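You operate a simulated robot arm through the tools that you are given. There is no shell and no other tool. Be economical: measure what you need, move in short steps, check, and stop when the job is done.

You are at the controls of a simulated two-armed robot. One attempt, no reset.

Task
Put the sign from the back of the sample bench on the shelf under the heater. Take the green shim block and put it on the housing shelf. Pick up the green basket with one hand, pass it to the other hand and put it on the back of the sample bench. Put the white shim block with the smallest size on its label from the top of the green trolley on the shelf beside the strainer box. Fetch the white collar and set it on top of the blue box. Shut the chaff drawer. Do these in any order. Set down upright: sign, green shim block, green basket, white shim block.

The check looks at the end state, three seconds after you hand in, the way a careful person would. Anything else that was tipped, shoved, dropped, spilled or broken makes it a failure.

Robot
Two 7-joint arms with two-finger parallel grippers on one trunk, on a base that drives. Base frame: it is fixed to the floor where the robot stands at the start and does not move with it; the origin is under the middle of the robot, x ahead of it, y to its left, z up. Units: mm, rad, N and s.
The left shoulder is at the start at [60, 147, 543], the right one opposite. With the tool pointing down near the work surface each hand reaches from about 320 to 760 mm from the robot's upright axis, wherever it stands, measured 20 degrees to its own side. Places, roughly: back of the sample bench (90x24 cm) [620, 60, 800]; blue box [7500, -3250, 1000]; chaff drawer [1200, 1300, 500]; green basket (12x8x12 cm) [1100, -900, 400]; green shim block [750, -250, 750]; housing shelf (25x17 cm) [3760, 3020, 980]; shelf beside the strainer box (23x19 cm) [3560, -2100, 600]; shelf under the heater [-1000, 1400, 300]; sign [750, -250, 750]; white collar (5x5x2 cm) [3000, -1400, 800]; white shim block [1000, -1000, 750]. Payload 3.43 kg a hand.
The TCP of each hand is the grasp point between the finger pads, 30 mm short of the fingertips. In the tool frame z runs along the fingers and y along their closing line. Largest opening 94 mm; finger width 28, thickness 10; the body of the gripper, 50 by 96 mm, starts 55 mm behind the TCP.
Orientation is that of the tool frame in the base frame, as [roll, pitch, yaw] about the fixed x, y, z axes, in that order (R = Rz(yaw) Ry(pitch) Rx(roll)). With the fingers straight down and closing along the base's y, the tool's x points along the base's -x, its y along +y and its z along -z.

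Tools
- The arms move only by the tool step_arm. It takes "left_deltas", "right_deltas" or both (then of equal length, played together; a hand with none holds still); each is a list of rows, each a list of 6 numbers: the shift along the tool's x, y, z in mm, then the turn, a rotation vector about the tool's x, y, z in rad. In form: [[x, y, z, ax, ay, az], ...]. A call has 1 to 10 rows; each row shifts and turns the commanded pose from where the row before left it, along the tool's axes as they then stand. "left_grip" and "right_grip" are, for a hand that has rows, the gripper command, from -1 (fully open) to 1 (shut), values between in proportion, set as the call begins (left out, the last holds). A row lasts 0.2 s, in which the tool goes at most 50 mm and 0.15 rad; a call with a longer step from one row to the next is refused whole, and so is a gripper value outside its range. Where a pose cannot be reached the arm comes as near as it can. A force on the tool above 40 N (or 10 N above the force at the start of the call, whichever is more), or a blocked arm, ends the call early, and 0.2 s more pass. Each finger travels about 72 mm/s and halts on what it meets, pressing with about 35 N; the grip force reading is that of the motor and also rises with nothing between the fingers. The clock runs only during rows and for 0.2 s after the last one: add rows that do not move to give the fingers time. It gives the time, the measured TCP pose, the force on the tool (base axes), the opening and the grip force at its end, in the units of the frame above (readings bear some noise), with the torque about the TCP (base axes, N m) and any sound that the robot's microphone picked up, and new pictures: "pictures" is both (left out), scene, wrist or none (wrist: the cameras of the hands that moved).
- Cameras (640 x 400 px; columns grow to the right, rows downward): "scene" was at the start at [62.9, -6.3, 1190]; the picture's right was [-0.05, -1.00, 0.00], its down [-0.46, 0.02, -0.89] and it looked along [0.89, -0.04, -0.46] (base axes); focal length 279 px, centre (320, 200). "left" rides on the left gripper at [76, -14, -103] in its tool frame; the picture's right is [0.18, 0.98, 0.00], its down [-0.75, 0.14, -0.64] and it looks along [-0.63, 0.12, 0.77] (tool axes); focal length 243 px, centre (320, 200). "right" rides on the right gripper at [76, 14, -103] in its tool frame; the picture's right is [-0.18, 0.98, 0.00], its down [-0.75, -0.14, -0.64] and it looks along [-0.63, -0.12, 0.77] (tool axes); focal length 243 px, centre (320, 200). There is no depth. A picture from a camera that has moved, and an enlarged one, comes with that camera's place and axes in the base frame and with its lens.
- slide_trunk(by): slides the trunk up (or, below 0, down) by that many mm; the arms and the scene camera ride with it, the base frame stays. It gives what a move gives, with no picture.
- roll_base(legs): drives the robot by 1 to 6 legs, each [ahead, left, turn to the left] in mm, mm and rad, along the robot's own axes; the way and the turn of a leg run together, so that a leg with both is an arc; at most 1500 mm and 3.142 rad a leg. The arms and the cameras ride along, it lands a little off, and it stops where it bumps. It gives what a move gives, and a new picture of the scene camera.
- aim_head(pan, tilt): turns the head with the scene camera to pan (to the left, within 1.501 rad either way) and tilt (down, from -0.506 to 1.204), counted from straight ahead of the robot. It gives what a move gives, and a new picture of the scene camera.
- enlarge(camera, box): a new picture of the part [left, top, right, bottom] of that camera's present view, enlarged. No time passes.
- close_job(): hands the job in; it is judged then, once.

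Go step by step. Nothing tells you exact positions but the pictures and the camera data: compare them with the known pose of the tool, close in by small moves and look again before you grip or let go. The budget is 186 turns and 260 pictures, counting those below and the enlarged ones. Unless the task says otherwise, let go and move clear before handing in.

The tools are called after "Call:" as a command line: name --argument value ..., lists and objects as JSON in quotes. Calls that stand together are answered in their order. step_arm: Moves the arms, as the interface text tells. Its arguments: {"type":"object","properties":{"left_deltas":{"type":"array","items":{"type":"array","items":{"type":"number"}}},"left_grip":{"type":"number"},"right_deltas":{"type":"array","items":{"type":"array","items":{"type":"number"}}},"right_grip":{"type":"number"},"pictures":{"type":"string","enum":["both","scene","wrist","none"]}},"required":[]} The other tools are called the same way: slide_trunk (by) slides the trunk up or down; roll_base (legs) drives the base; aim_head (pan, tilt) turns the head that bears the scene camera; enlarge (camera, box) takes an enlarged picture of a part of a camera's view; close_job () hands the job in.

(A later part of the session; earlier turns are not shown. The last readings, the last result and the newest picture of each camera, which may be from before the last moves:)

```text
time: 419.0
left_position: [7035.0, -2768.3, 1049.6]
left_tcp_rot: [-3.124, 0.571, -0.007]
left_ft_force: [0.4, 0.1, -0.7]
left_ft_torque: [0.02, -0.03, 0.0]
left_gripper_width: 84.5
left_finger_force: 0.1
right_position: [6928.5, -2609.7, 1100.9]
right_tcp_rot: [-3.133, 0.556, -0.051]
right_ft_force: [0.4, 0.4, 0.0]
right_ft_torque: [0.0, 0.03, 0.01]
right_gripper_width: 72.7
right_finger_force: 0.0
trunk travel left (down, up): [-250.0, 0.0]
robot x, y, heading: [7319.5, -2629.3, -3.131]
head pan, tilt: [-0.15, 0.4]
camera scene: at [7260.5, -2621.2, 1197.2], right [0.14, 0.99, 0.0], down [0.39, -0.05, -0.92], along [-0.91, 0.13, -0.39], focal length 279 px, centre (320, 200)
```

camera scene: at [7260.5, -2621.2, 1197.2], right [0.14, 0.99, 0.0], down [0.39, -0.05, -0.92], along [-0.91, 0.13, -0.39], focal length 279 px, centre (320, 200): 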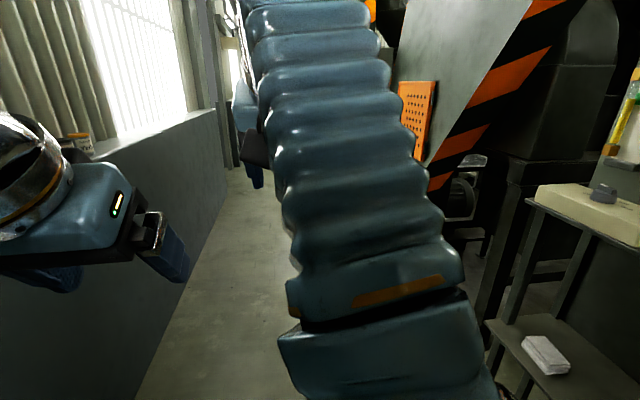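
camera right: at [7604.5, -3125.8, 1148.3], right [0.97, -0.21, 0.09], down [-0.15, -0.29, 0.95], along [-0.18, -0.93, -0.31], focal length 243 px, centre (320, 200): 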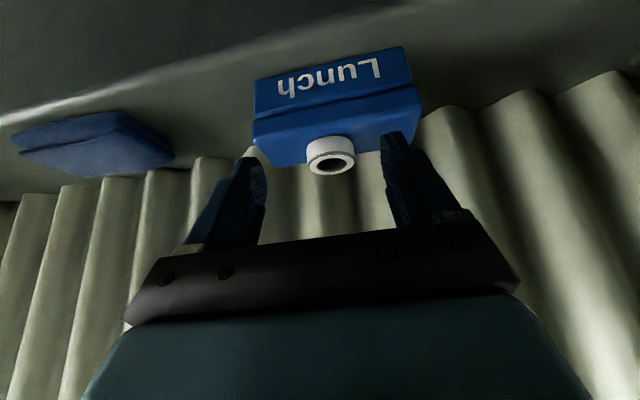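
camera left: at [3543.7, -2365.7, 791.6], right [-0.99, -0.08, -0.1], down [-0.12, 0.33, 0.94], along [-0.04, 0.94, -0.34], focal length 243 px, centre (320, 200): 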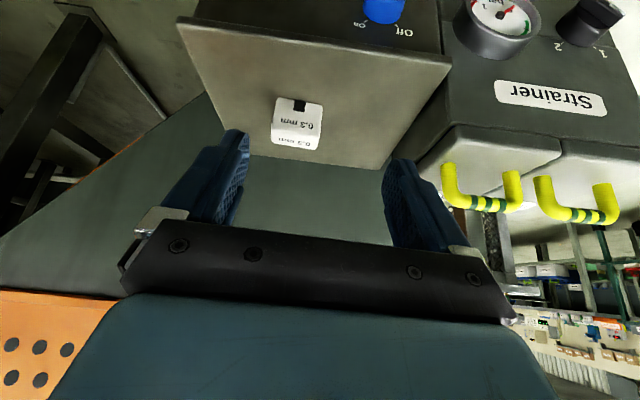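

Call:
roll_base --legs '[[0, 150, 0], [1500, 0, 0], [1500, 0, 0], [1500, 0, 0], [450, 0, 0]]'

```text
time: 444.1
left_position: [2030.8, -3058.0, 1049.9]
left_tcp_rot: [-3.126, 0.57, -0.01]
left_ft_force: [0.3, 0.4, 0.9]
left_ft_torque: [0.0, 0.0, -0.01]
left_gripper_width: 84.7
left_finger_force: 0.0
right_position: [1923.9, -2900.1, 1100.1]
right_tcp_rot: [-3.134, 0.554, -0.052]
right_ft_force: [0.0, 0.2, 0.1]
right_ft_torque: [0.0, 0.01, 0.01]
right_gripper_width: 73.0
right_finger_force: 0.1
trunk travel left (down, up): [-250.0, 0.0]
robot x, y, heading: [2318.1, -2926.9, -3.129]
head pan, tilt: [-0.15, 0.4]
camera scene: at [2255.4, -2912.1, 1197.2], right [0.14, 0.99, 0.0], down [0.39, -0.05, -0.92], along [-0.91, 0.13, -0.39], focal length 279 px, centre (320, 200)
```

scene: 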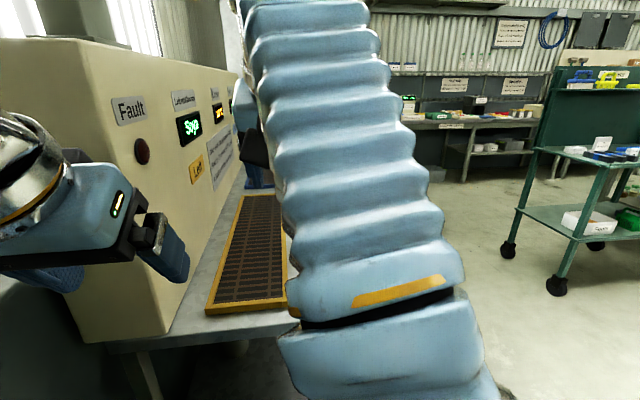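

I've drifted toward the jar shelf, so I back away east, then strafe north into open floor.

Call:
roll_base --legs '[[-250, 0, 0], [0, -1000, 0], [0, -900, 0], [300, 0, 0]]'

Call:
step_arm --right_deltas '[[20, -30, 30, 0, 0, 0], [20, -30, 30, 0, 0, 0], [20, -30, 30, 0, 0, 0], [20, -30, 30, 0, 0, 0]]' --pictures "none"

Call:
aim_head --pan 0.0 --tilt 0.6

```text
time: 456.6
left_position: [2010.3, -1132.2, 1051.7]
left_tcp_rot: [-3.124, 0.571, -0.06]
left_ft_force: [1.0, 0.0, -0.1]
left_ft_torque: [0.01, 0.04, 0.01]
left_gripper_width: 84.5
left_finger_force: 0.1
right_position: [1910.8, -968.3, 1100.7]
right_tcp_rot: [-3.133, 0.555, -0.101]
right_ft_force: [0.5, 0.2, 0.1]
right_ft_torque: [0.0, 0.0, -0.01]
right_gripper_width: 72.6
right_finger_force: 0.1
trunk travel left (down, up): [-250.0, 0.0]
robot x, y, heading: [2300.3, -1011.5, 3.106]
head pan, tilt: [-0.15, 0.4]
camera scene: at [2242.3, -996.7, 1197.2], right [0.19, 0.98, 0.0], down [0.38, -0.07, -0.92], along [-0.9, 0.17, -0.39], focal length 279 px, centre (320, 200)
```

scene: 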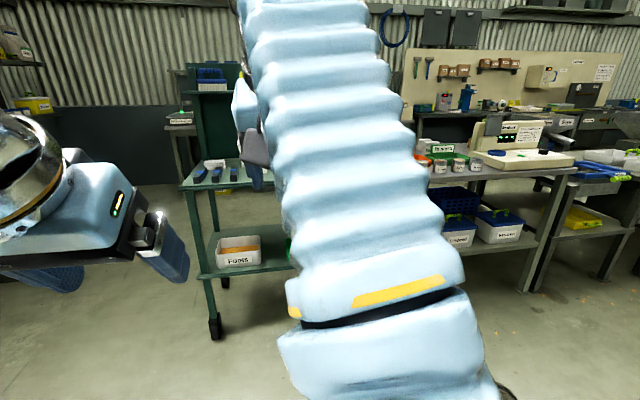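

```text
time: 457.6
left_position: [2009.3, -1132.8, 1049.2]
left_tcp_rot: [-3.125, 0.57, -0.059]
left_ft_force: [1.4, -0.2, 0.4]
left_ft_torque: [0.01, 0.0, -0.02]
left_gripper_width: 84.5
left_finger_force: 0.0
right_position: [1927.5, -847.8, 954.0]
right_tcp_rot: [-3.132, 0.556, -0.103]
right_ft_force: [0.3, 0.5, 0.0]
right_ft_torque: [0.01, -0.01, 0.04]
right_gripper_width: 73.1
right_finger_force: 0.1
trunk travel left (down, up): [-250.0, 0.0]
robot x, y, heading: [2299.5, -1014.2, 3.104]
head pan, tilt: [-0.15, 0.4]
```

```text
time: 458.3
left_position: [2011.4, -1132.1, 1050.3]
left_tcp_rot: [-3.123, 0.571, -0.06]
left_ft_force: [-0.5, -0.3, -0.2]
left_ft_torque: [0.05, 0.0, 0.0]
left_gripper_width: 84.8
left_finger_force: 0.0
right_position: [1928.8, -847.4, 955.2]
right_tcp_rot: [-3.132, 0.554, -0.103]
right_ft_force: [-0.6, 0.2, 0.4]
right_ft_torque: [-0.05, 0.02, 0.0]
right_gripper_width: 72.9
right_finger_force: 0.1
trunk travel left (down, up): [-250.0, 0.0]
robot x, y, heading: [2302.9, -1012.3, 3.104]
head pan, tilt: [0.0, 0.6]
camera scene: at [2244.8, -1010.6, 1179.0], right [0.04, 1.0, 0.0], down [0.56, -0.02, -0.83], along [-0.82, 0.03, -0.56], focal length 279 px, centre (320, 200)
```

scene: 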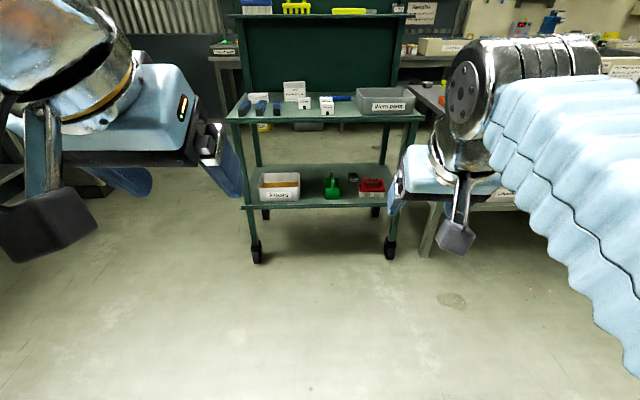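

Approaching the trolley so the basket is in front of the right hand, and lowering the trunk for a closer look.

Call:
roll_base --legs '[[600, 0, 0.037]]'

Call:
slide_trunk --by -250

Call:
enlarge --camera "scene" --box '[250, 160, 430, 272]'

```text
time: 461.8
left_position: [1406.4, -1124.7, 1050.1]
left_tcp_rot: [-3.122, 0.571, -0.03]
left_ft_force: [0.7, -0.6, 0.1]
left_ft_torque: [0.01, -0.02, 0.02]
left_gripper_width: 84.5
left_finger_force: 0.1
right_position: [1317.4, -843.2, 955.5]
right_tcp_rot: [-3.134, 0.556, -0.074]
right_ft_force: [-0.2, -1.2, 0.3]
right_ft_torque: [0.0, 0.03, 0.05]
right_gripper_width: 72.9
right_finger_force: 0.0
trunk travel left (down, up): [-250.0, 0.0]
robot x, y, heading: [1697.5, -992.8, 3.132]
head pan, tilt: [0.0, 0.6]
camera scene: at [1638.8, -997.4, 1179.0], right [0.01, 1.0, 0.0], down [0.56, -0.01, -0.83], along [-0.83, 0.01, -0.56], focal length 279 px, centre (320, 200)
```

scene: 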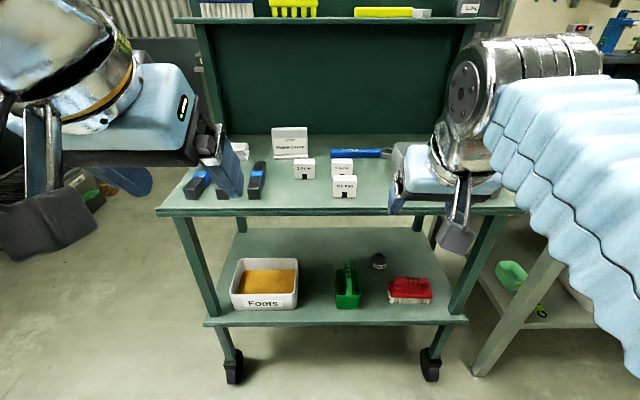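

```text
time: 464.3
left_position: [1408.1, -1124.9, 800.9]
left_tcp_rot: [-3.124, 0.572, -0.032]
left_ft_force: [0.4, 0.0, -0.9]
left_ft_torque: [0.0, -0.02, 0.01]
left_gripper_width: 84.3
left_finger_force: 0.1
right_position: [1317.0, -843.3, 704.6]
right_tcp_rot: [-3.132, 0.556, -0.073]
right_ft_force: [-0.3, 0.1, -0.1]
right_ft_torque: [-0.04, 0.0, 0.01]
right_gripper_width: 73.2
right_finger_force: 0.1
trunk travel left (down, up): [0.0, 250.0]
robot x, y, heading: [1701.2, -993.7, 3.131]
head pan, tilt: [0.0, 0.6]
```

```text
3.56 times, centred on (340, 216) of scene
camera zoom: at [1638.8, -997.4, 929.0], right [0.01, 1.0, 0.0], down [0.56, -0.01, -0.83], along [-0.82, 0.01, -0.56], focal length 990 px, centre (249, 143)
```

zoom: 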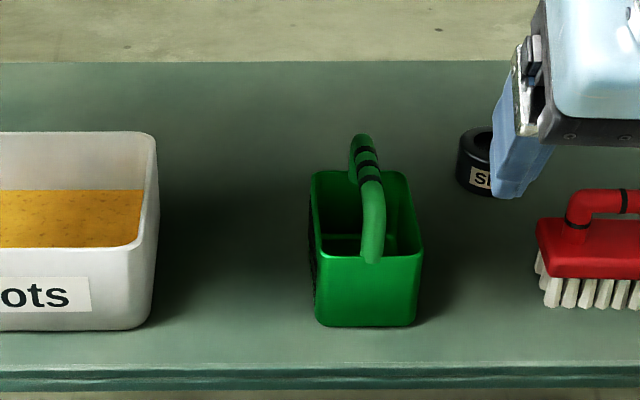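

The basket's handle arch runs along x with its top at ≈(1015,−900,485); shelf z≈365. I'll grip the near half of the handle bar with the right hand.

Call:
step_arm --right_deltas '[[0, 0, 0, -0.039, 0, -0.062], [-19, 9.5, 36.7, 0, 0, 0], [-19, 9.5, 36.7, 0, 0, 0], [-19, 9.5, 36.7, 0, 0, 0], [-19, 9.5, 36.7, 0, 0, 0], [-19, 9.5, 36.7, 0, 0, 0], [-19, 9.5, 36.7, 0, 0, 0]]' --right_grip -0.1 --pictures "both"

```text
time: 465.9
left_position: [1408.9, -1125.3, 800.7]
left_tcp_rot: [-3.125, 0.571, -0.031]
left_ft_force: [0.1, 0.0, 0.1]
left_ft_torque: [0.02, -0.01, 0.03]
left_gripper_width: 84.6
left_finger_force: 0.0
right_position: [1103.3, -898.7, 575.9]
right_tcp_rot: [-3.133, 0.555, 0.001]
right_ft_force: [0.7, 0.3, -0.7]
right_ft_torque: [0.03, 0.02, 0.0]
right_gripper_width: 51.5
right_finger_force: 0.1
trunk travel left (down, up): [0.0, 250.0]
robot x, y, heading: [1693.6, -995.4, 3.137]
head pan, tilt: [0.0, 0.6]
camera scene: at [1639.0, -997.3, 929.0], right [0.01, 1.0, 0.0], down [0.56, -0.01, -0.83], along [-0.83, 0.01, -0.56], focal length 279 px, centre (320, 200)
camera right: at [1223.3, -914.0, 622.6], right [-0.16, -0.98, 0.09], down [-0.3, 0.14, 0.94], along [-0.94, 0.12, -0.32], focal length 243 px, centre (320, 200)
```

scene: 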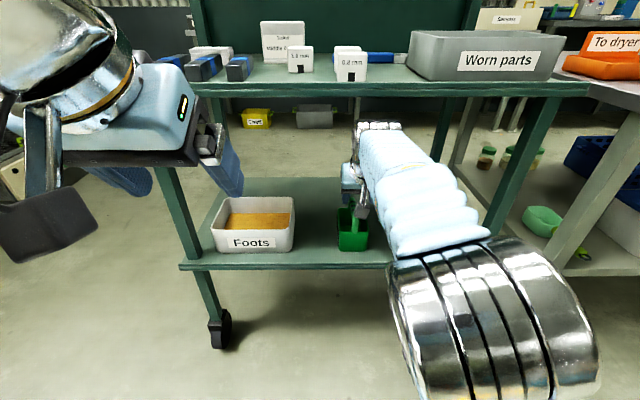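
right: 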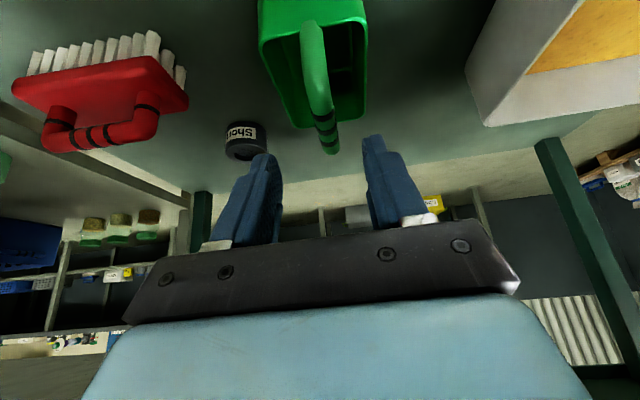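

Handle lined up between the fingers. Advancing and closing.

Call:
step_arm --right_deltas '[[-0.9, 0.3, 25.7, 0, 0, 0], [-0.9, 0.3, 25.7, 0, 0, 0], [-0.9, 0.3, 25.7, 0, 0, 0], [-0.9, 0.3, 25.7, 0, 0, 0]]' --pictures "wrist"

Call:
step_arm --right_deltas '[[0, 0, 0, 0, 0, 0], [0, 0, 0, 0, 0, 0], [0, 0, 0, 0, 0, 0], [0, 0, 0, 0, 0, 0]]' --right_grip 1 --pictures "wrist"

```text
time: 467.0
left_position: [1409.0, -1126.0, 801.4]
left_tcp_rot: [-3.125, 0.572, -0.031]
left_ft_force: [0.3, -0.8, 0.3]
left_ft_torque: [0.02, -0.03, 0.02]
left_gripper_width: 84.6
left_finger_force: 0.0
right_position: [1045.7, -899.7, 501.2]
right_tcp_rot: [-3.133, 0.579, 0.003]
right_ft_force: [0.5, -0.3, 18.9]
right_ft_torque: [0.62, 0.07, -0.07]
right_gripper_width: 51.7
right_finger_force: 0.9
trunk travel left (down, up): [0.0, 250.0]
robot x, y, heading: [1696.0, -996.5, 3.139]
head pan, tilt: [0.0, 0.6]
stopped in row 4 (right hand): the force on the tool passed its limit at 47 N (the readings are from after the stop); the commanded pose is now the measured one
camera right: at [1166.3, -914.1, 544.9], right [-0.16, -0.98, 0.09], down [-0.28, 0.13, 0.95], along [-0.95, 0.12, -0.3], focal length 243 px, centre (320, 200)
```

right: 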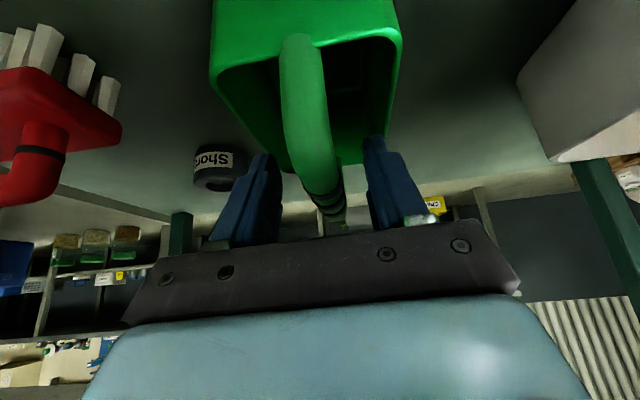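

```text
time: 468.0
left_position: [1408.4, -1126.0, 800.0]
left_tcp_rot: [-3.123, 0.572, -0.03]
left_ft_force: [0.4, 0.6, -0.5]
left_ft_torque: [0.01, 0.04, 0.03]
left_gripper_width: 84.6
left_finger_force: 0.2
right_position: [1045.5, -899.8, 497.2]
right_tcp_rot: [-3.132, 0.567, 0.002]
right_ft_force: [0.8, -2.1, 6.1]
right_ft_torque: [0.03, -0.3, -0.12]
right_gripper_width: 19.4
right_finger_force: 34.7
trunk travel left (down, up): [0.0, 250.0]
robot x, y, heading: [1692.6, -997.2, 3.127]
head pan, tilt: [0.0, 0.6]
camera right: at [1166.7, -914.3, 541.8], right [-0.16, -0.98, 0.09], down [-0.29, 0.14, 0.95], along [-0.94, 0.12, -0.31], focal length 243 px, centre (320, 200)
```

right: 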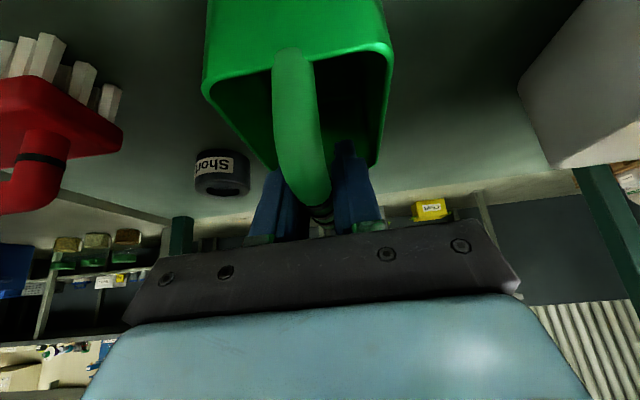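

Handle gripped (19 mm). Lifting 60 mm and pulling it out of the shelf.

Call:
step_arm --right_deltas '[[-5.4, 0, -8.4, 0, 0, 0], [-10.7, 0, -16.9, 0, 0, 0], [-16, 0, -25.4, 0, 0, 0], [33.7, 0, -21.5, 0, 0, 0], [33.7, 0, -21.5, 0, 0, 0], [33.7, 0, -21.5, 0, 0, 0], [33.7, 0, -21.5, 0, 0, 0], [33.7, 0, -21.5, 0, 0, 0]]' --pictures "both"

```text
time: 469.8
left_position: [1407.9, -1125.9, 799.4]
left_tcp_rot: [-3.124, 0.571, -0.031]
left_ft_force: [0.3, 0.0, -0.7]
left_ft_torque: [0.0, -0.02, 0.02]
left_gripper_width: 84.6
left_finger_force: 0.1
right_position: [1245.3, -898.6, 555.3]
right_tcp_rot: [-3.132, 0.569, 0.001]
right_ft_force: [-1.0, 0.2, -1.4]
right_ft_torque: [0.0, -0.03, 0.02]
right_gripper_width: 19.8
right_finger_force: 35.3
trunk travel left (down, up): [0.0, 250.0]
robot x, y, heading: [1699.1, -993.7, 3.13]
head pan, tilt: [0.0, 0.6]
camera scene: at [1638.5, -997.4, 928.9], right [0.01, 1.0, 0.0], down [0.57, -0.01, -0.82], along [-0.82, 0.01, -0.57], focal length 279 px, centre (320, 200)
camera right: at [1366.1, -913.5, 599.7], right [-0.16, -0.98, 0.09], down [-0.29, 0.14, 0.95], along [-0.94, 0.12, -0.31], focal length 243 px, centre (320, 200)
```

scene: 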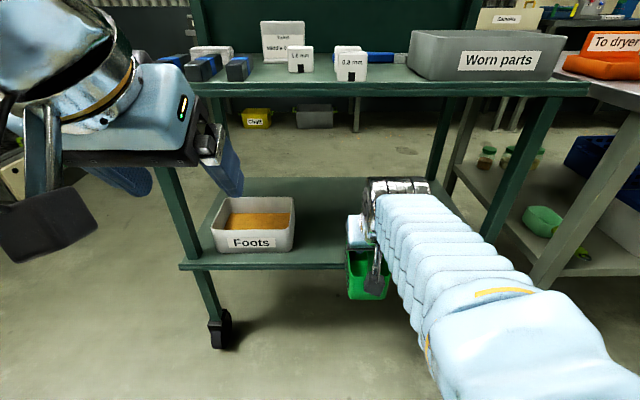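
right: 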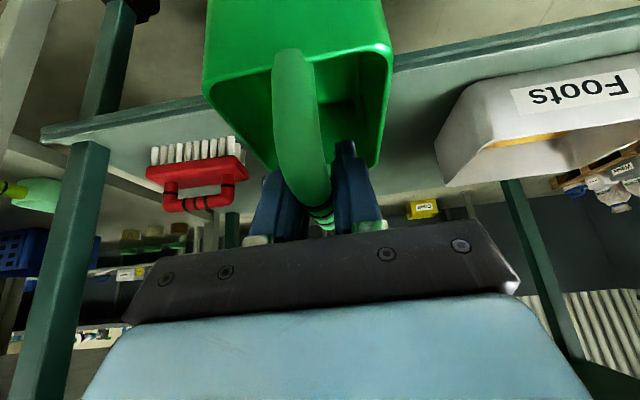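

Basket is out. Backing the base 250 mm, then turning the right hand a quarter so the handle lies left–right for the handover.

Call:
roll_base --legs '[[-250, 0, 0]]'

Call:
step_arm --right_deltas '[[0, 0, 0, -0.0805, 0, -0.126], [0, 0, 0, -0.0805, 0, -0.126], [0, 0, 0, -0.0805, 0, -0.126], [0, 0, 0, -0.0805, 0, -0.126], [0, 0, 0, -0.0805, 0, -0.126], [0, 0, 0, -0.0805, 0, -0.126], [0, 0, 0, -0.0805, 0, -0.126], [0, 0, 0, -0.0805, 0, -0.126], [0, 0, 0, -0.0805, 0, -0.126], [0, 0, 0, -0.0805, 0, -0.126]]' --pictures "scene"

```text
time: 471.6
left_position: [1655.2, -1128.1, 800.5]
left_tcp_rot: [-3.125, 0.569, -0.032]
left_ft_force: [-0.4, -0.3, 0.5]
left_ft_torque: [-0.01, 0.03, -0.01]
left_gripper_width: 85.0
left_finger_force: 0.0
right_position: [1493.0, -901.6, 554.6]
right_tcp_rot: [-3.133, 0.569, 0.002]
right_ft_force: [-0.1, 0.4, -1.6]
right_ft_torque: [0.01, -0.02, 0.0]
right_gripper_width: 19.5
right_finger_force: 34.5
trunk travel left (down, up): [0.0, 250.0]
robot x, y, heading: [1943.8, -1001.0, 3.132]
head pan, tilt: [0.0, 0.6]
camera scene: at [1885.9, -1000.0, 929.0], right [0.01, 1.0, 0.0], down [0.56, -0.01, -0.82], along [-0.82, 0.01, -0.57], focal length 279 px, centre (320, 200)
```

scene: 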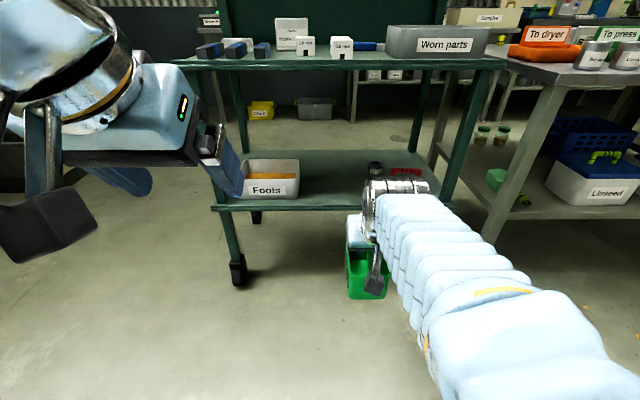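

```text
time: 473.8
left_position: [1656.2, -1127.6, 800.8]
left_tcp_rot: [-3.125, 0.57, -0.031]
left_ft_force: [0.4, -0.1, 0.6]
left_ft_torque: [-0.01, -0.01, -0.02]
left_gripper_width: 84.5
left_finger_force: 0.1
right_position: [1492.5, -901.5, 556.1]
right_tcp_rot: [-3.14, 0.561, 1.496]
right_ft_force: [0.0, 0.3, -1.2]
right_ft_torque: [-0.03, 0.03, -0.03]
right_gripper_width: 19.6
right_finger_force: 35.3
trunk travel left (down, up): [0.0, 250.0]
robot x, y, heading: [1947.1, -998.6, 3.134]
head pan, tilt: [0.0, 0.6]
camera scene: at [1886.0, -1000.0, 929.0], right [0.01, 1.0, 0.0], down [0.56, -0.01, -0.83], along [-0.82, 0.01, -0.56], focal length 279 px, centre (320, 200)
```

scene: 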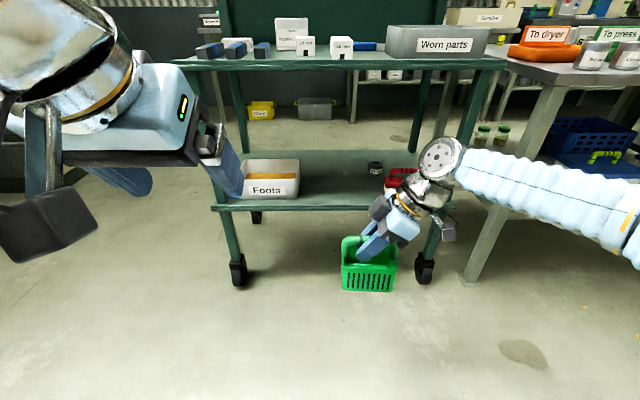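

Rotation worked nicely. Zooming to locate the free half of the handle.

Call:
enlarge --camera "scene" --box '[310, 180, 450, 268]'

```text
4.55 times, centred on (380, 224) of scene
camera zoom: at [1886.0, -1000.0, 929.0], right [0.01, 1.0, 0.0], down [0.56, -0.01, -0.83], along [-0.82, 0.01, -0.56], focal length 1266 px, centre (47, 91)
```

zoom: 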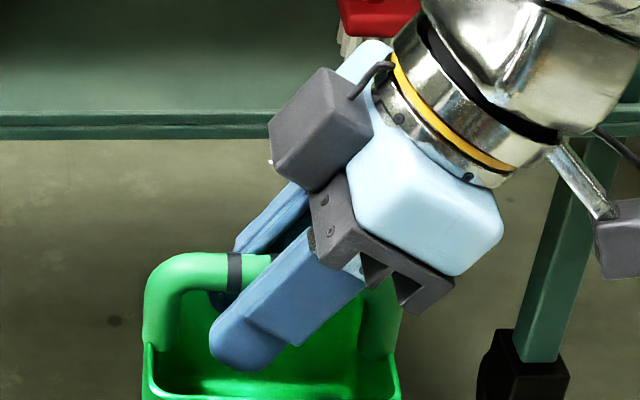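

The hand holds the handle bar near its middle (bar at z≈577), so the left hand will take the handle's left post at ≈(1489,−946,550), pointing right. First turn the left hand.

Call:
step_arm --left_deltas '[[0, 0, 0, 0.081, 0, 0.126], [0, 0, 0, 0.081, 0, 0.126], [0, 0, 0, 0.081, 0, 0.126], [0, 0, 0, 0.081, 0, 0.126], [0, 0, 0, 0.081, 0, 0.126], [0, 0, 0, 0.081, 0, 0.126], [0, 0, 0, 0.081, 0, 0.126], [0, 0, 0, 0.081, 0, 0.126], [0, 0, 0, 0.081, 0, 0.126], [0, 0, 0, 0.081, 0, 0.126]]' --left_grip -0.2 --pictures "none"

Call:
step_arm --left_deltas '[[0, -30, 20, 0.06, 0, 0.097], [0, -30, 20, 0, -0.08, 0], [0, -30, 20, 0, -0.08, 0], [0, -30, 20, 0, -0.08, 0], [0, -30, 20, 0, -0.08, 0], [0, -20, 20, 0, -0.08, 0]]' --pictures "both"

```text
time: 476.0
left_position: [1655.0, -1127.3, 799.1]
left_tcp_rot: [-3.14, 0.586, -1.541]
left_ft_force: [0.3, 0.8, 0.0]
left_ft_torque: [-0.01, 0.01, 0.0]
left_gripper_width: 56.7
left_finger_force: 0.0
right_position: [1493.7, -901.1, 555.0]
right_tcp_rot: [-3.138, 0.561, 1.491]
right_ft_force: [0.4, -0.4, -1.2]
right_ft_torque: [-0.02, 0.05, 0.03]
right_gripper_width: 19.5
right_finger_force: 34.6
trunk travel left (down, up): [0.0, 250.0]
robot x, y, heading: [1941.0, -998.2, 3.13]
head pan, tilt: [0.0, 0.6]
```

```text
time: 477.4
left_position: [1832.0, -1057.9, 711.2]
left_tcp_rot: [3.136, 0.986, -1.657]
left_ft_force: [0.5, 0.5, 0.3]
left_ft_torque: [-0.01, 0.03, -0.01]
left_gripper_width: 56.5
left_finger_force: 0.0
right_position: [1493.2, -900.2, 557.0]
right_tcp_rot: [-3.14, 0.562, 1.494]
right_ft_force: [0.5, 0.5, -1.9]
right_ft_torque: [-0.01, -0.02, 0.01]
right_gripper_width: 19.5
right_finger_force: 34.4
trunk travel left (down, up): [0.0, 250.0]
robot x, y, heading: [1944.5, -1003.4, 3.13]
head pan, tilt: [0.0, 0.6]
camera scene: at [1885.8, -999.9, 929.0], right [0.01, 1.0, 0.0], down [0.57, -0.01, -0.82], along [-0.82, 0.01, -0.57], focal length 279 px, centre (320, 200)
camera left: at [1835.4, -1187.1, 704.3], right [-0.99, -0.02, -0.15], down [-0.15, -0.11, 0.98], along [-0.04, 0.99, 0.1], focal length 243 px, centre (320, 200)
```

scene: 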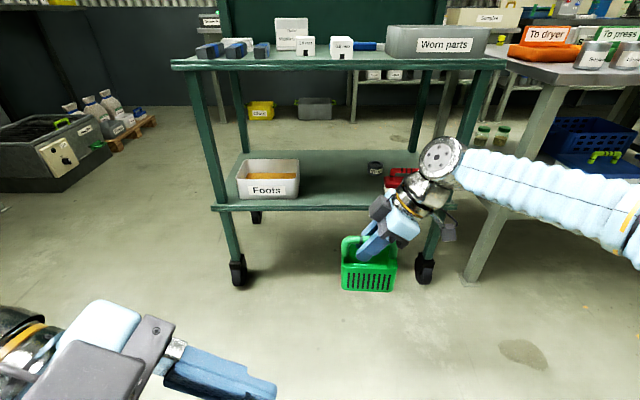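
left: 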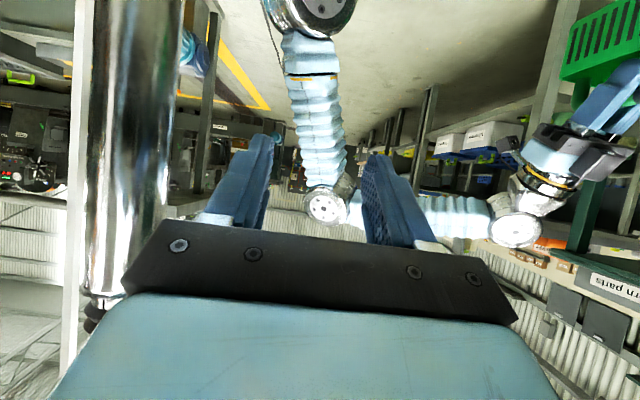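

I moved it the wrong way along x; now bringing the left hand out to a pre-pose left of the basket.

Call:
step_arm --left_deltas '[[11, 38.4, 1.7, 0, 0, 0], [11, 38.4, 1.7, 0, 0, 0], [11, 38.4, 1.7, 0, 0, 0], [11, 38.4, 1.7, 0, 0, 0], [11, 38.4, 1.7, 0, 0, 0], [11, 38.4, 1.7, 0, 0, 0], [11, 38.4, 1.7, 0, 0, 0], [11, 38.4, 1.7, 0, 0, 0], [11, 38.4, 1.7, 0, 0, 0]]' --pictures "both"

```text
time: 479.4
left_position: [1479.4, -1075.4, 620.6]
left_tcp_rot: [3.136, 0.987, -1.657]
left_ft_force: [0.7, 0.0, 0.2]
left_ft_torque: [-0.03, 0.04, 0.02]
left_gripper_width: 56.5
left_finger_force: 0.0
right_position: [1492.2, -901.8, 556.3]
right_tcp_rot: [-3.14, 0.561, 1.49]
right_ft_force: [-1.1, -0.5, -1.6]
right_ft_torque: [-0.03, 0.02, -0.02]
right_gripper_width: 19.6
right_finger_force: 34.8
trunk travel left (down, up): [0.0, 250.0]
robot x, y, heading: [1944.7, -998.9, 3.131]
head pan, tilt: [0.0, 0.6]
camera scene: at [1886.1, -1000.0, 929.0], right [0.01, 1.0, 0.0], down [0.56, -0.01, -0.83], along [-0.83, 0.01, -0.56], focal length 279 px, centre (320, 200)
camera left: at [1483.8, -1204.2, 613.6], right [-0.99, -0.02, -0.15], down [-0.15, -0.11, 0.98], along [-0.04, 0.99, 0.1], focal length 243 px, centre (320, 200)
```

scene: 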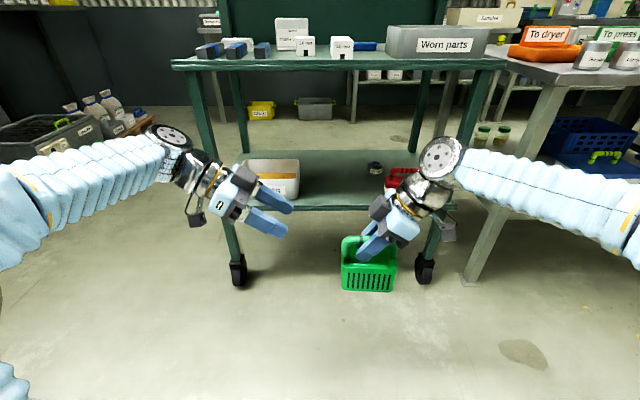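
left: 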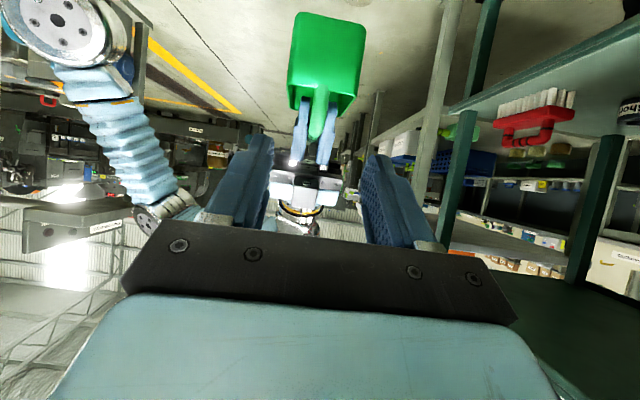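

The post is straight ahead of the left fingers. Advancing onto it, slightly higher to clear the rim.

Call:
step_arm --left_deltas '[[-4.3, 0.7, 24.8, 0, 0, 0], [-4.3, 0.7, 24.8, 0, 0, 0], [-4.3, 0.7, 24.8, 0, 0, 0], [-4.3, 0.7, 24.8, 0, 0, 0], [-4.3, 0.7, 24.8, 0, 0, 0]]' --pictures "both"

Call:
enlarge --camera "scene" --box '[280, 180, 440, 280]'

```text
time: 480.6
left_position: [1487.6, -958.3, 571.3]
left_tcp_rot: [3.137, 0.985, -1.658]
left_ft_force: [0.2, -0.3, 0.5]
left_ft_torque: [-0.01, 0.01, 0.02]
left_gripper_width: 56.4
left_finger_force: 0.1
right_position: [1492.3, -900.0, 556.3]
right_tcp_rot: [-3.141, 0.558, 1.492]
right_ft_force: [-0.4, -0.6, -1.8]
right_ft_torque: [-0.02, 0.01, -0.03]
right_gripper_width: 19.8
right_finger_force: 34.9
trunk travel left (down, up): [0.0, 250.0]
robot x, y, heading: [1945.5, -995.0, 3.13]
head pan, tilt: [0.0, 0.6]
camera scene: at [1885.9, -1000.1, 929.0], right [0.01, 1.0, 0.0], down [0.57, -0.01, -0.82], along [-0.82, 0.01, -0.57], focal length 279 px, centre (320, 200)
camera left: at [1490.7, -1087.2, 562.6], right [-0.99, -0.02, -0.15], down [-0.15, -0.11, 0.98], along [-0.04, 0.99, 0.1], focal length 243 px, centre (320, 200)
```

scene: 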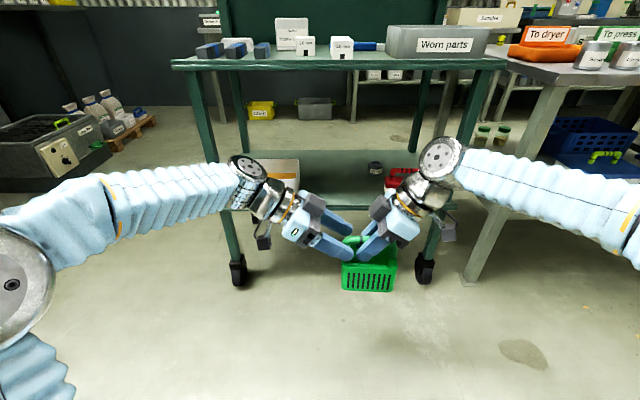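
left: 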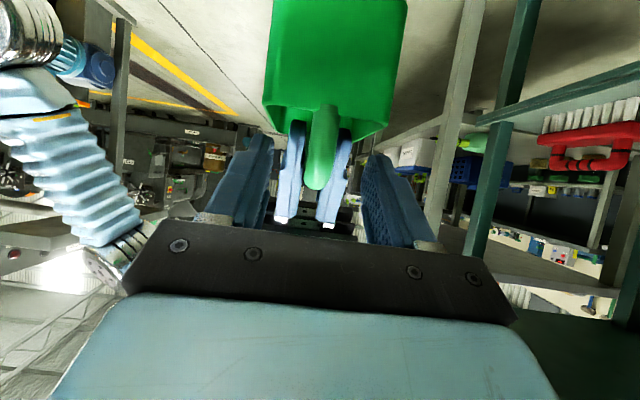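

```text
4.00 times, centred on (360, 230) of scene
camera zoom: at [1885.9, -1000.1, 929.0], right [0.01, 1.0, 0.0], down [0.57, -0.01, -0.82], along [-0.82, 0.01, -0.57], focal length 1114 px, centre (160, 80)
```

zoom: 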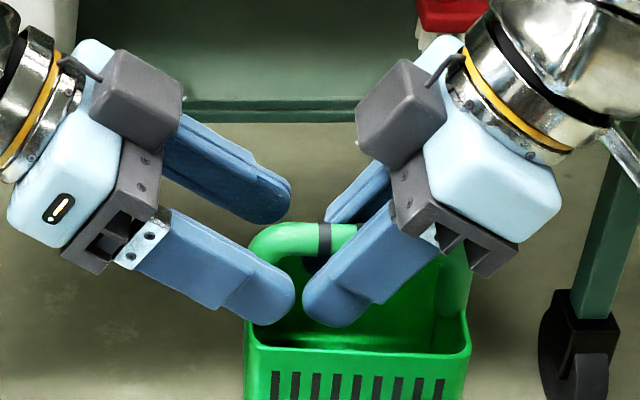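

Both hands are well placed; I'll back the left off 5 mm to clear the right fingertips, then close it.

Call:
step_arm --left_deltas '[[0, 0, -5, 0, 0, 0], [0, 0, 0, 0, 0, 0]]' --pictures "none"

Call:
step_arm --left_deltas '[[0, 0, 0, 0, 0, 0], [0, 0, 0, 0, 0, 0], [0, 0, 0, 0, 0, 0], [0, 0, 0, 0, 0, 0]]' --left_grip 1 --pictures "none"

Call:
enlarge --camera "scene" --box '[280, 180, 440, 280]'

```text
time: 481.2
left_position: [1487.4, -962.9, 572.9]
left_tcp_rot: [3.137, 0.982, -1.656]
left_ft_force: [0.3, 0.3, 0.1]
left_ft_torque: [-0.02, -0.01, 0.0]
left_gripper_width: 56.3
left_finger_force: 0.0
right_position: [1492.8, -900.5, 555.6]
right_tcp_rot: [-3.14, 0.563, 1.493]
right_ft_force: [-0.1, -0.3, -1.9]
right_ft_torque: [-0.01, 0.0, 0.01]
right_gripper_width: 19.8
right_finger_force: 34.8
trunk travel left (down, up): [0.0, 250.0]
robot x, y, heading: [1941.9, -998.9, 3.134]
head pan, tilt: [0.0, 0.6]
```

```text
time: 482.2
left_position: [1486.8, -963.3, 572.9]
left_tcp_rot: [3.138, 0.985, -1.659]
left_ft_force: [3.4, -0.7, 0.4]
left_ft_torque: [0.05, -0.06, -0.12]
left_gripper_width: 15.5
left_finger_force: 35.2
right_position: [1492.8, -901.5, 556.2]
right_tcp_rot: [-3.141, 0.561, 1.494]
right_ft_force: [-4.0, 0.8, -1.7]
right_ft_torque: [-0.02, -0.02, -0.17]
right_gripper_width: 19.7
right_finger_force: 34.7
trunk travel left (down, up): [0.0, 250.0]
robot x, y, heading: [1941.2, -1000.4, 3.134]
head pan, tilt: [0.0, 0.6]
```

```text
4.00 times, centred on (360, 230) of scene
camera zoom: at [1885.8, -1000.0, 929.0], right [0.01, 1.0, 0.0], down [0.57, -0.01, -0.82], along [-0.82, 0.01, -0.57], focal length 1114 px, centre (160, 80)
```

zoom: 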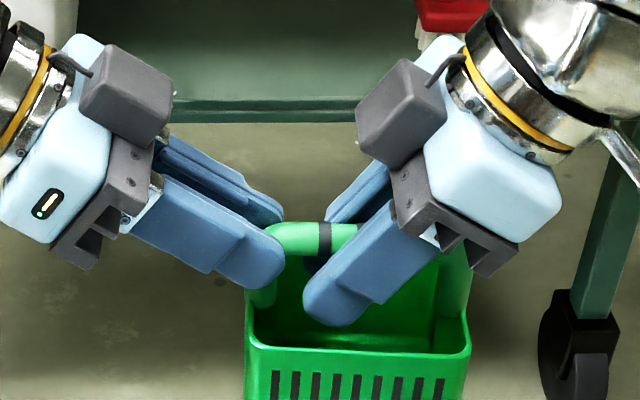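

The left grip only catches the bend. I'll reopen slightly, go 10 mm lower and 5 mm deeper, and close again.

Call:
step_arm --left_deltas '[[0, 0, 0, 0, 0, 0], [0, 0, 0, 0, 0, 0], [5.6, 0, 9.7, 0, 0, 0], [0, 0, 0, 0, 0, 0]]' --left_grip 0.1 --pictures "none"

Call:
step_arm --left_deltas '[[0, 0, 0, 0, 0, 0], [0, 0, 0, 0, 0, 0], [0, 0, 0, 0, 0, 0]]' --left_grip 1 --pictures "none"

Call:
enlarge --camera "scene" --box '[280, 180, 440, 280]'

```text
time: 483.2
left_position: [1488.1, -956.7, 560.9]
left_tcp_rot: [3.136, 0.986, -1.656]
left_ft_force: [-1.0, 0.4, 0.3]
left_ft_torque: [-0.02, -0.01, -0.05]
left_gripper_width: 42.2
left_finger_force: 0.0
right_position: [1492.5, -900.4, 556.4]
right_tcp_rot: [-3.141, 0.56, 1.494]
right_ft_force: [-1.2, 0.0, -1.2]
right_ft_torque: [0.01, 0.02, 0.0]
right_gripper_width: 19.5
right_finger_force: 34.9
trunk travel left (down, up): [0.0, 250.0]
robot x, y, heading: [1944.1, -998.3, 3.129]
head pan, tilt: [0.0, 0.6]
```

```text
time: 484.0
left_position: [1488.3, -956.6, 562.2]
left_tcp_rot: [3.139, 0.985, -1.658]
left_ft_force: [2.1, 0.1, -0.9]
left_ft_torque: [-0.01, -0.01, -0.02]
left_gripper_width: 15.5
left_finger_force: 34.5
right_position: [1492.6, -902.0, 556.3]
right_tcp_rot: [-3.139, 0.562, 1.492]
right_ft_force: [-2.1, 0.1, -1.1]
right_ft_torque: [0.03, 0.02, -0.07]
right_gripper_width: 19.6
right_finger_force: 34.8
trunk travel left (down, up): [0.0, 250.0]
robot x, y, heading: [1944.1, -997.7, 3.137]
head pan, tilt: [0.0, 0.6]
```

```text
4.00 times, centred on (360, 230) of scene
camera zoom: at [1885.8, -1000.0, 929.0], right [0.01, 1.0, 0.0], down [0.57, -0.01, -0.82], along [-0.82, 0.01, -0.57], focal length 1114 px, centre (160, 80)
```

zoom: 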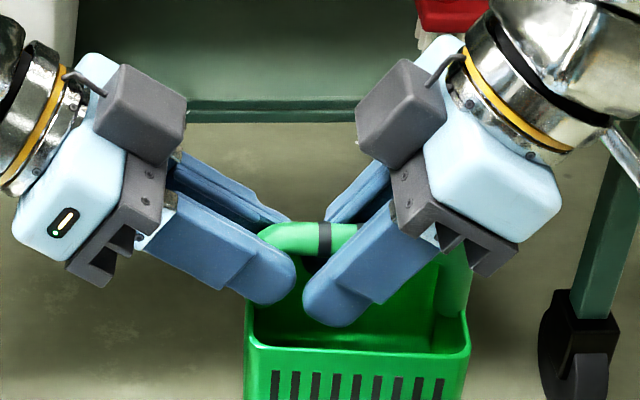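

Solid grip on the post with the left hand. Releasing the right and withdrawing it.

Call:
step_arm --right_deltas '[[0, 0, 0, 0, 0, 0], [0, 0, 0, 0, 0, 0], [0, 0, -15, 0, 0, 0], [0, 0, -25, 0, 0, 0], [0, 0, -30, 0, 0, 0], [0, 0, -40, 0, 0, 0], [20, 0, -40, 0, 0, 0]]' --right_grip 0.15 --pictures "scene"

Call:
enlarge --camera "scene" --box '[280, 180, 440, 280]'

```text
time: 485.6
left_position: [1487.7, -956.9, 561.2]
left_tcp_rot: [3.136, 0.987, -1.656]
left_ft_force: [0.2, -0.2, 0.8]
left_ft_torque: [-0.09, 0.01, 0.02]
left_gripper_width: 15.4
left_finger_force: 35.2
right_position: [1500.3, -805.4, 674.0]
right_tcp_rot: [-3.141, 0.562, 1.492]
right_ft_force: [0.5, 0.8, 0.6]
right_ft_torque: [0.0, 0.02, 0.01]
right_gripper_width: 39.8
right_finger_force: 0.1
trunk travel left (down, up): [0.0, 250.0]
robot x, y, heading: [1942.8, -998.2, 3.136]
head pan, tilt: [0.0, 0.6]
camera scene: at [1885.8, -1000.1, 928.9], right [0.01, 1.0, 0.0], down [0.57, -0.01, -0.82], along [-0.82, 0.01, -0.57], focal length 279 px, centre (320, 200)
```

scene: 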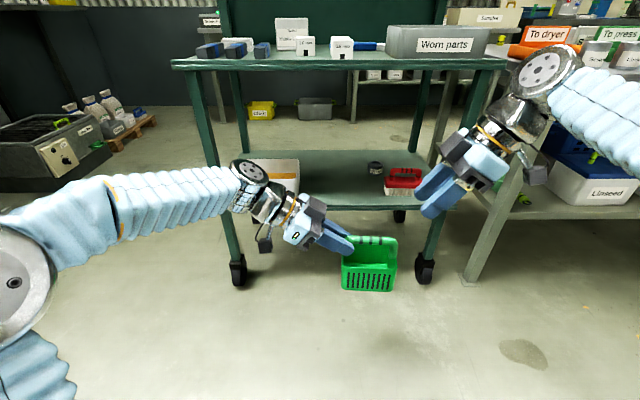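

```text
4.00 times, centred on (360, 230) of scene
camera zoom: at [1885.8, -1000.1, 928.9], right [0.01, 1.0, 0.0], down [0.57, -0.01, -0.82], along [-0.82, 0.01, -0.57], focal length 1114 px, centre (160, 80)
```

zoom: 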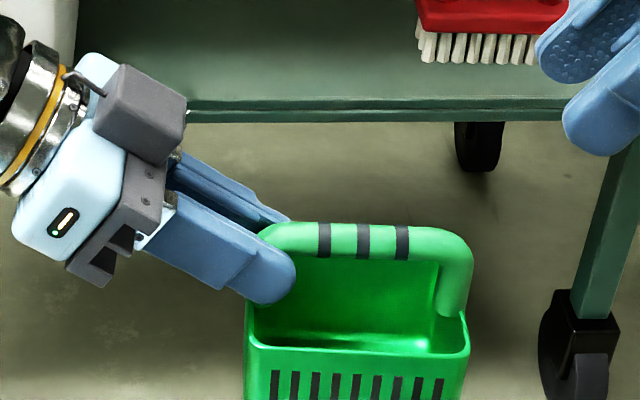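

Handover complete; the basket hangs level in the left hand. Raising the trunk and driving around the south of the trolley to the bench's west side.

Call:
slide_trunk --by 250

Call:
roll_base --legs '[[0, 1050, 0], [1500, 0, 0], [550, 0, 0], [0, 0, -1.57]]'

```text
time: 488.2
left_position: [1487.6, -956.9, 812.7]
left_tcp_rot: [3.136, 0.987, -1.654]
left_ft_force: [-0.6, 0.8, -1.4]
left_ft_torque: [-0.08, -0.04, -0.01]
left_gripper_width: 15.3
left_finger_force: 34.8
right_position: [1499.2, -806.1, 923.8]
right_tcp_rot: [-3.141, 0.56, 1.492]
right_ft_force: [0.2, -0.4, 0.7]
right_ft_torque: [-0.02, -0.03, 0.0]
right_gripper_width: 40.0
right_finger_force: 0.0
trunk travel left (down, up): [-250.0, 0.0]
robot x, y, heading: [1937.8, -999.0, 3.133]
head pan, tilt: [0.0, 0.6]
```

```text
time: 507.2
left_position: [-63.2, -1668.6, 813.3]
left_tcp_rot: [3.136, 0.986, 3.088]
left_ft_force: [-0.4, 0.3, -1.8]
left_ft_torque: [-0.03, 0.1, 0.0]
left_gripper_width: 15.2
left_finger_force: 35.2
right_position: [88.3, -1676.4, 922.6]
right_tcp_rot: [-3.14, 0.563, -0.045]
right_ft_force: [0.1, -0.1, -0.4]
right_ft_torque: [0.0, 0.02, -0.01]
right_gripper_width: 40.1
right_finger_force: 0.1
trunk travel left (down, up): [-250.0, 0.0]
robot x, y, heading: [-92.4, -2123.6, 1.593]
head pan, tilt: [0.0, 0.6]
camera scene: at [-89.6, -2068.4, 1179.0], right [1.0, 0.02, 0.0], down [0.01, -0.56, -0.82], along [-0.02, 0.82, -0.57], focal length 279 px, centre (320, 200)
```

scene: 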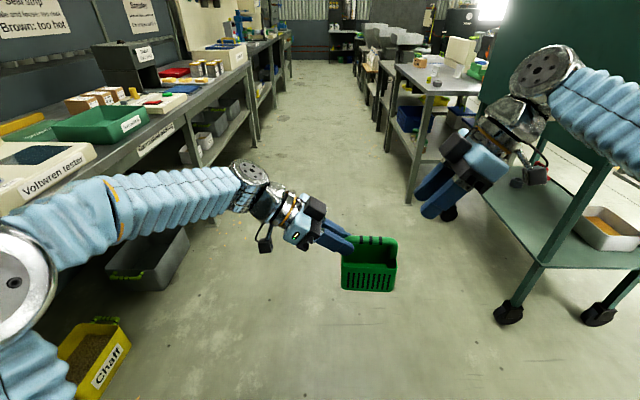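

Moving up the aisle to the bench's back side, then turning to face it.

Call:
roll_base --legs '[[0, -40, 0], [1500, 0, 0], [770, 0, 0], [0, 0, -1.59]]'

```text
time: 522.4
left_position: [386.9, 79.9, 812.5]
left_tcp_rot: [3.137, 0.985, 1.539]
left_ft_force: [-0.9, 0.6, -1.3]
left_ft_torque: [0.09, 0.01, 0.01]
left_gripper_width: 15.5
left_finger_force: 35.0
right_position: [383.5, -72.9, 924.2]
right_tcp_rot: [-3.14, 0.562, -1.593]
right_ft_force: [-0.3, -0.6, -0.2]
right_ft_torque: [-0.03, -0.01, 0.0]
right_gripper_width: 40.0
right_finger_force: 0.2
trunk travel left (down, up): [-250.0, 0.0]
robot x, y, heading: [-71.1, 96.4, 0.042]
head pan, tilt: [0.0, 0.6]
camera scene: at [-10.0, 96.6, 1179.0], right [0.04, -1.0, 0.0], down [-0.56, -0.02, -0.82], along [0.82, 0.04, -0.57], focal length 279 px, centre (320, 200)
```

scene: 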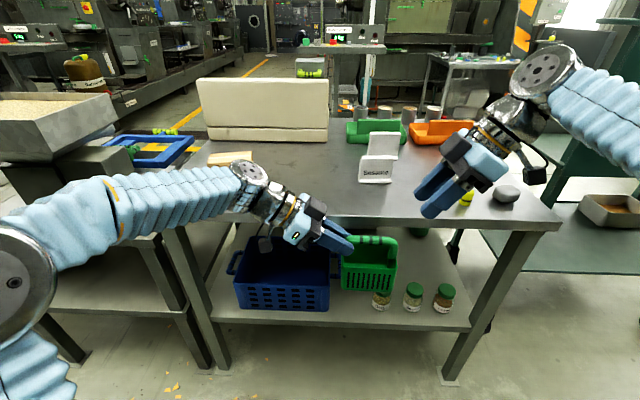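

Bench is as left. I'll raise the basket to clear the bench top and pull the right hand up and away.

Call:
step_arm --left_deltas '[[-24, 0, -16, 0, 0, 0], [-24, 0, -16, 0, 0, 0], [-24, 0, -16, 0, 0, 0], [-24, 0, -16, 0, 0, 0]]' --right_deltas '[[20, 0, -38, 0, 0, 0], [20, 0, -38, 0, 0, 0], [30, 0, -30, 0, 0, 0], [0, 0, 0, 0, 0, 0]]' --pictures "none"

Call:
roll_base --legs '[[0, 0, -0.042], [0, 75, 0], [130, 0, 0]]'

```text
time: 523.4
left_position: [386.8, 77.6, 926.5]
left_tcp_rot: [3.137, 0.985, 1.541]
left_ft_force: [0.4, 0.8, -1.4]
left_ft_torque: [0.12, 0.0, -0.01]
left_gripper_width: 15.4
left_finger_force: 35.2
right_position: [381.0, -189.6, 973.7]
right_tcp_rot: [-3.14, 0.561, -1.593]
right_ft_force: [-0.2, -0.6, -0.9]
right_ft_torque: [0.04, 0.02, -0.01]
right_gripper_width: 40.1
right_finger_force: 0.1
trunk travel left (down, up): [-250.0, 0.0]
robot x, y, heading: [-68.7, 95.5, 0.039]
head pan, tilt: [0.0, 0.6]
```

```text
time: 525.7
left_position: [520.3, 135.2, 927.1]
left_tcp_rot: [3.136, 0.985, 1.501]
left_ft_force: [0.4, -0.3, -1.4]
left_ft_torque: [0.08, 0.05, 0.01]
left_gripper_width: 15.5
left_finger_force: 34.8
right_position: [502.7, -131.3, 974.1]
right_tcp_rot: [-3.14, 0.562, -1.632]
right_ft_force: [-0.1, -0.2, -0.4]
right_ft_torque: [-0.01, -0.03, 0.0]
right_gripper_width: 39.8
right_finger_force: 0.1
trunk travel left (down, up): [-250.0, 0.0]
robot x, y, heading: [67.8, 170.8, 0.0]
head pan, tilt: [0.0, 0.6]
camera scene: at [123.5, 169.9, 1179.0], right [0.01, -1.0, 0.0], down [-0.56, 0.0, -0.83], along [0.83, 0.0, -0.56], focal length 279 px, centre (320, 200)
```

scene: 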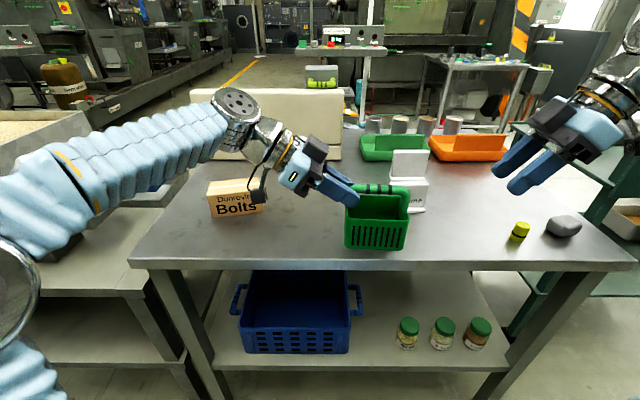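

Basket is over the bench. Shift it 48 mm further in and 20 mm left, then descend partway.

Call:
step_arm --left_deltas '[[6.4, 23.2, -9.7, 0, 0, 0], [6.4, 23.2, -9.7, 0, 0, 0], [12.5, 0, 8.3, 0, 0, 0]]' --pictures "scene"

Call:
enlarge --camera "scene" --box '[200, 130, 440, 280]'

```text
time: 526.5
left_position: [567.4, 152.6, 911.5]
left_tcp_rot: [3.138, 0.986, 1.5]
left_ft_force: [-1.1, -0.2, -1.8]
left_ft_torque: [0.09, 0.02, -0.01]
left_gripper_width: 15.5
left_finger_force: 35.2
right_position: [502.6, -130.9, 973.3]
right_tcp_rot: [-3.139, 0.562, -1.63]
right_ft_force: [-0.2, 0.4, -0.7]
right_ft_torque: [0.03, -0.01, -0.02]
right_gripper_width: 39.8
right_finger_force: 0.1
trunk travel left (down, up): [-250.0, 0.0]
robot x, y, heading: [65.9, 170.0, 0.007]
head pan, tilt: [0.0, 0.6]
camera scene: at [123.8, 170.0, 1179.0], right [0.01, -1.0, 0.0], down [-0.57, 0.0, -0.82], along [0.82, 0.0, -0.57], focal length 279 px, centre (320, 200)
```

scene: 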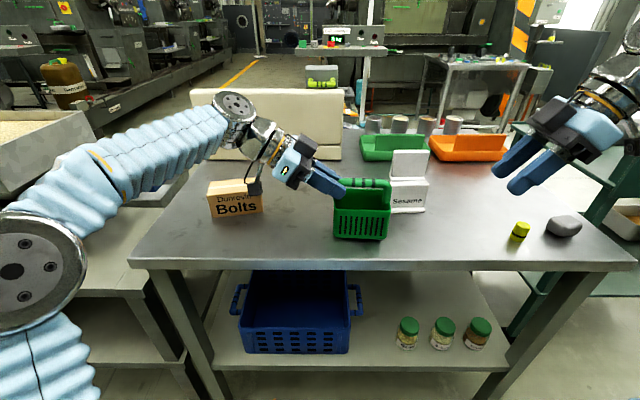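

```text
2.67 times, centred on (320, 205) of scene
camera zoom: at [123.8, 170.0, 1179.0], right [0.01, -1.0, 0.0], down [-0.57, 0.0, -0.82], along [0.82, 0.0, -0.57], focal length 743 px, centre (320, 187)
```

zoom: 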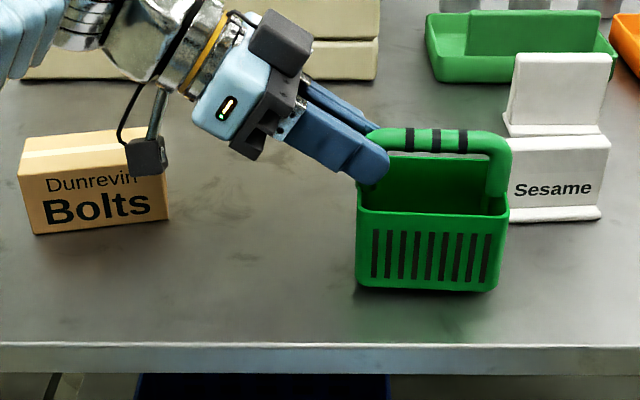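

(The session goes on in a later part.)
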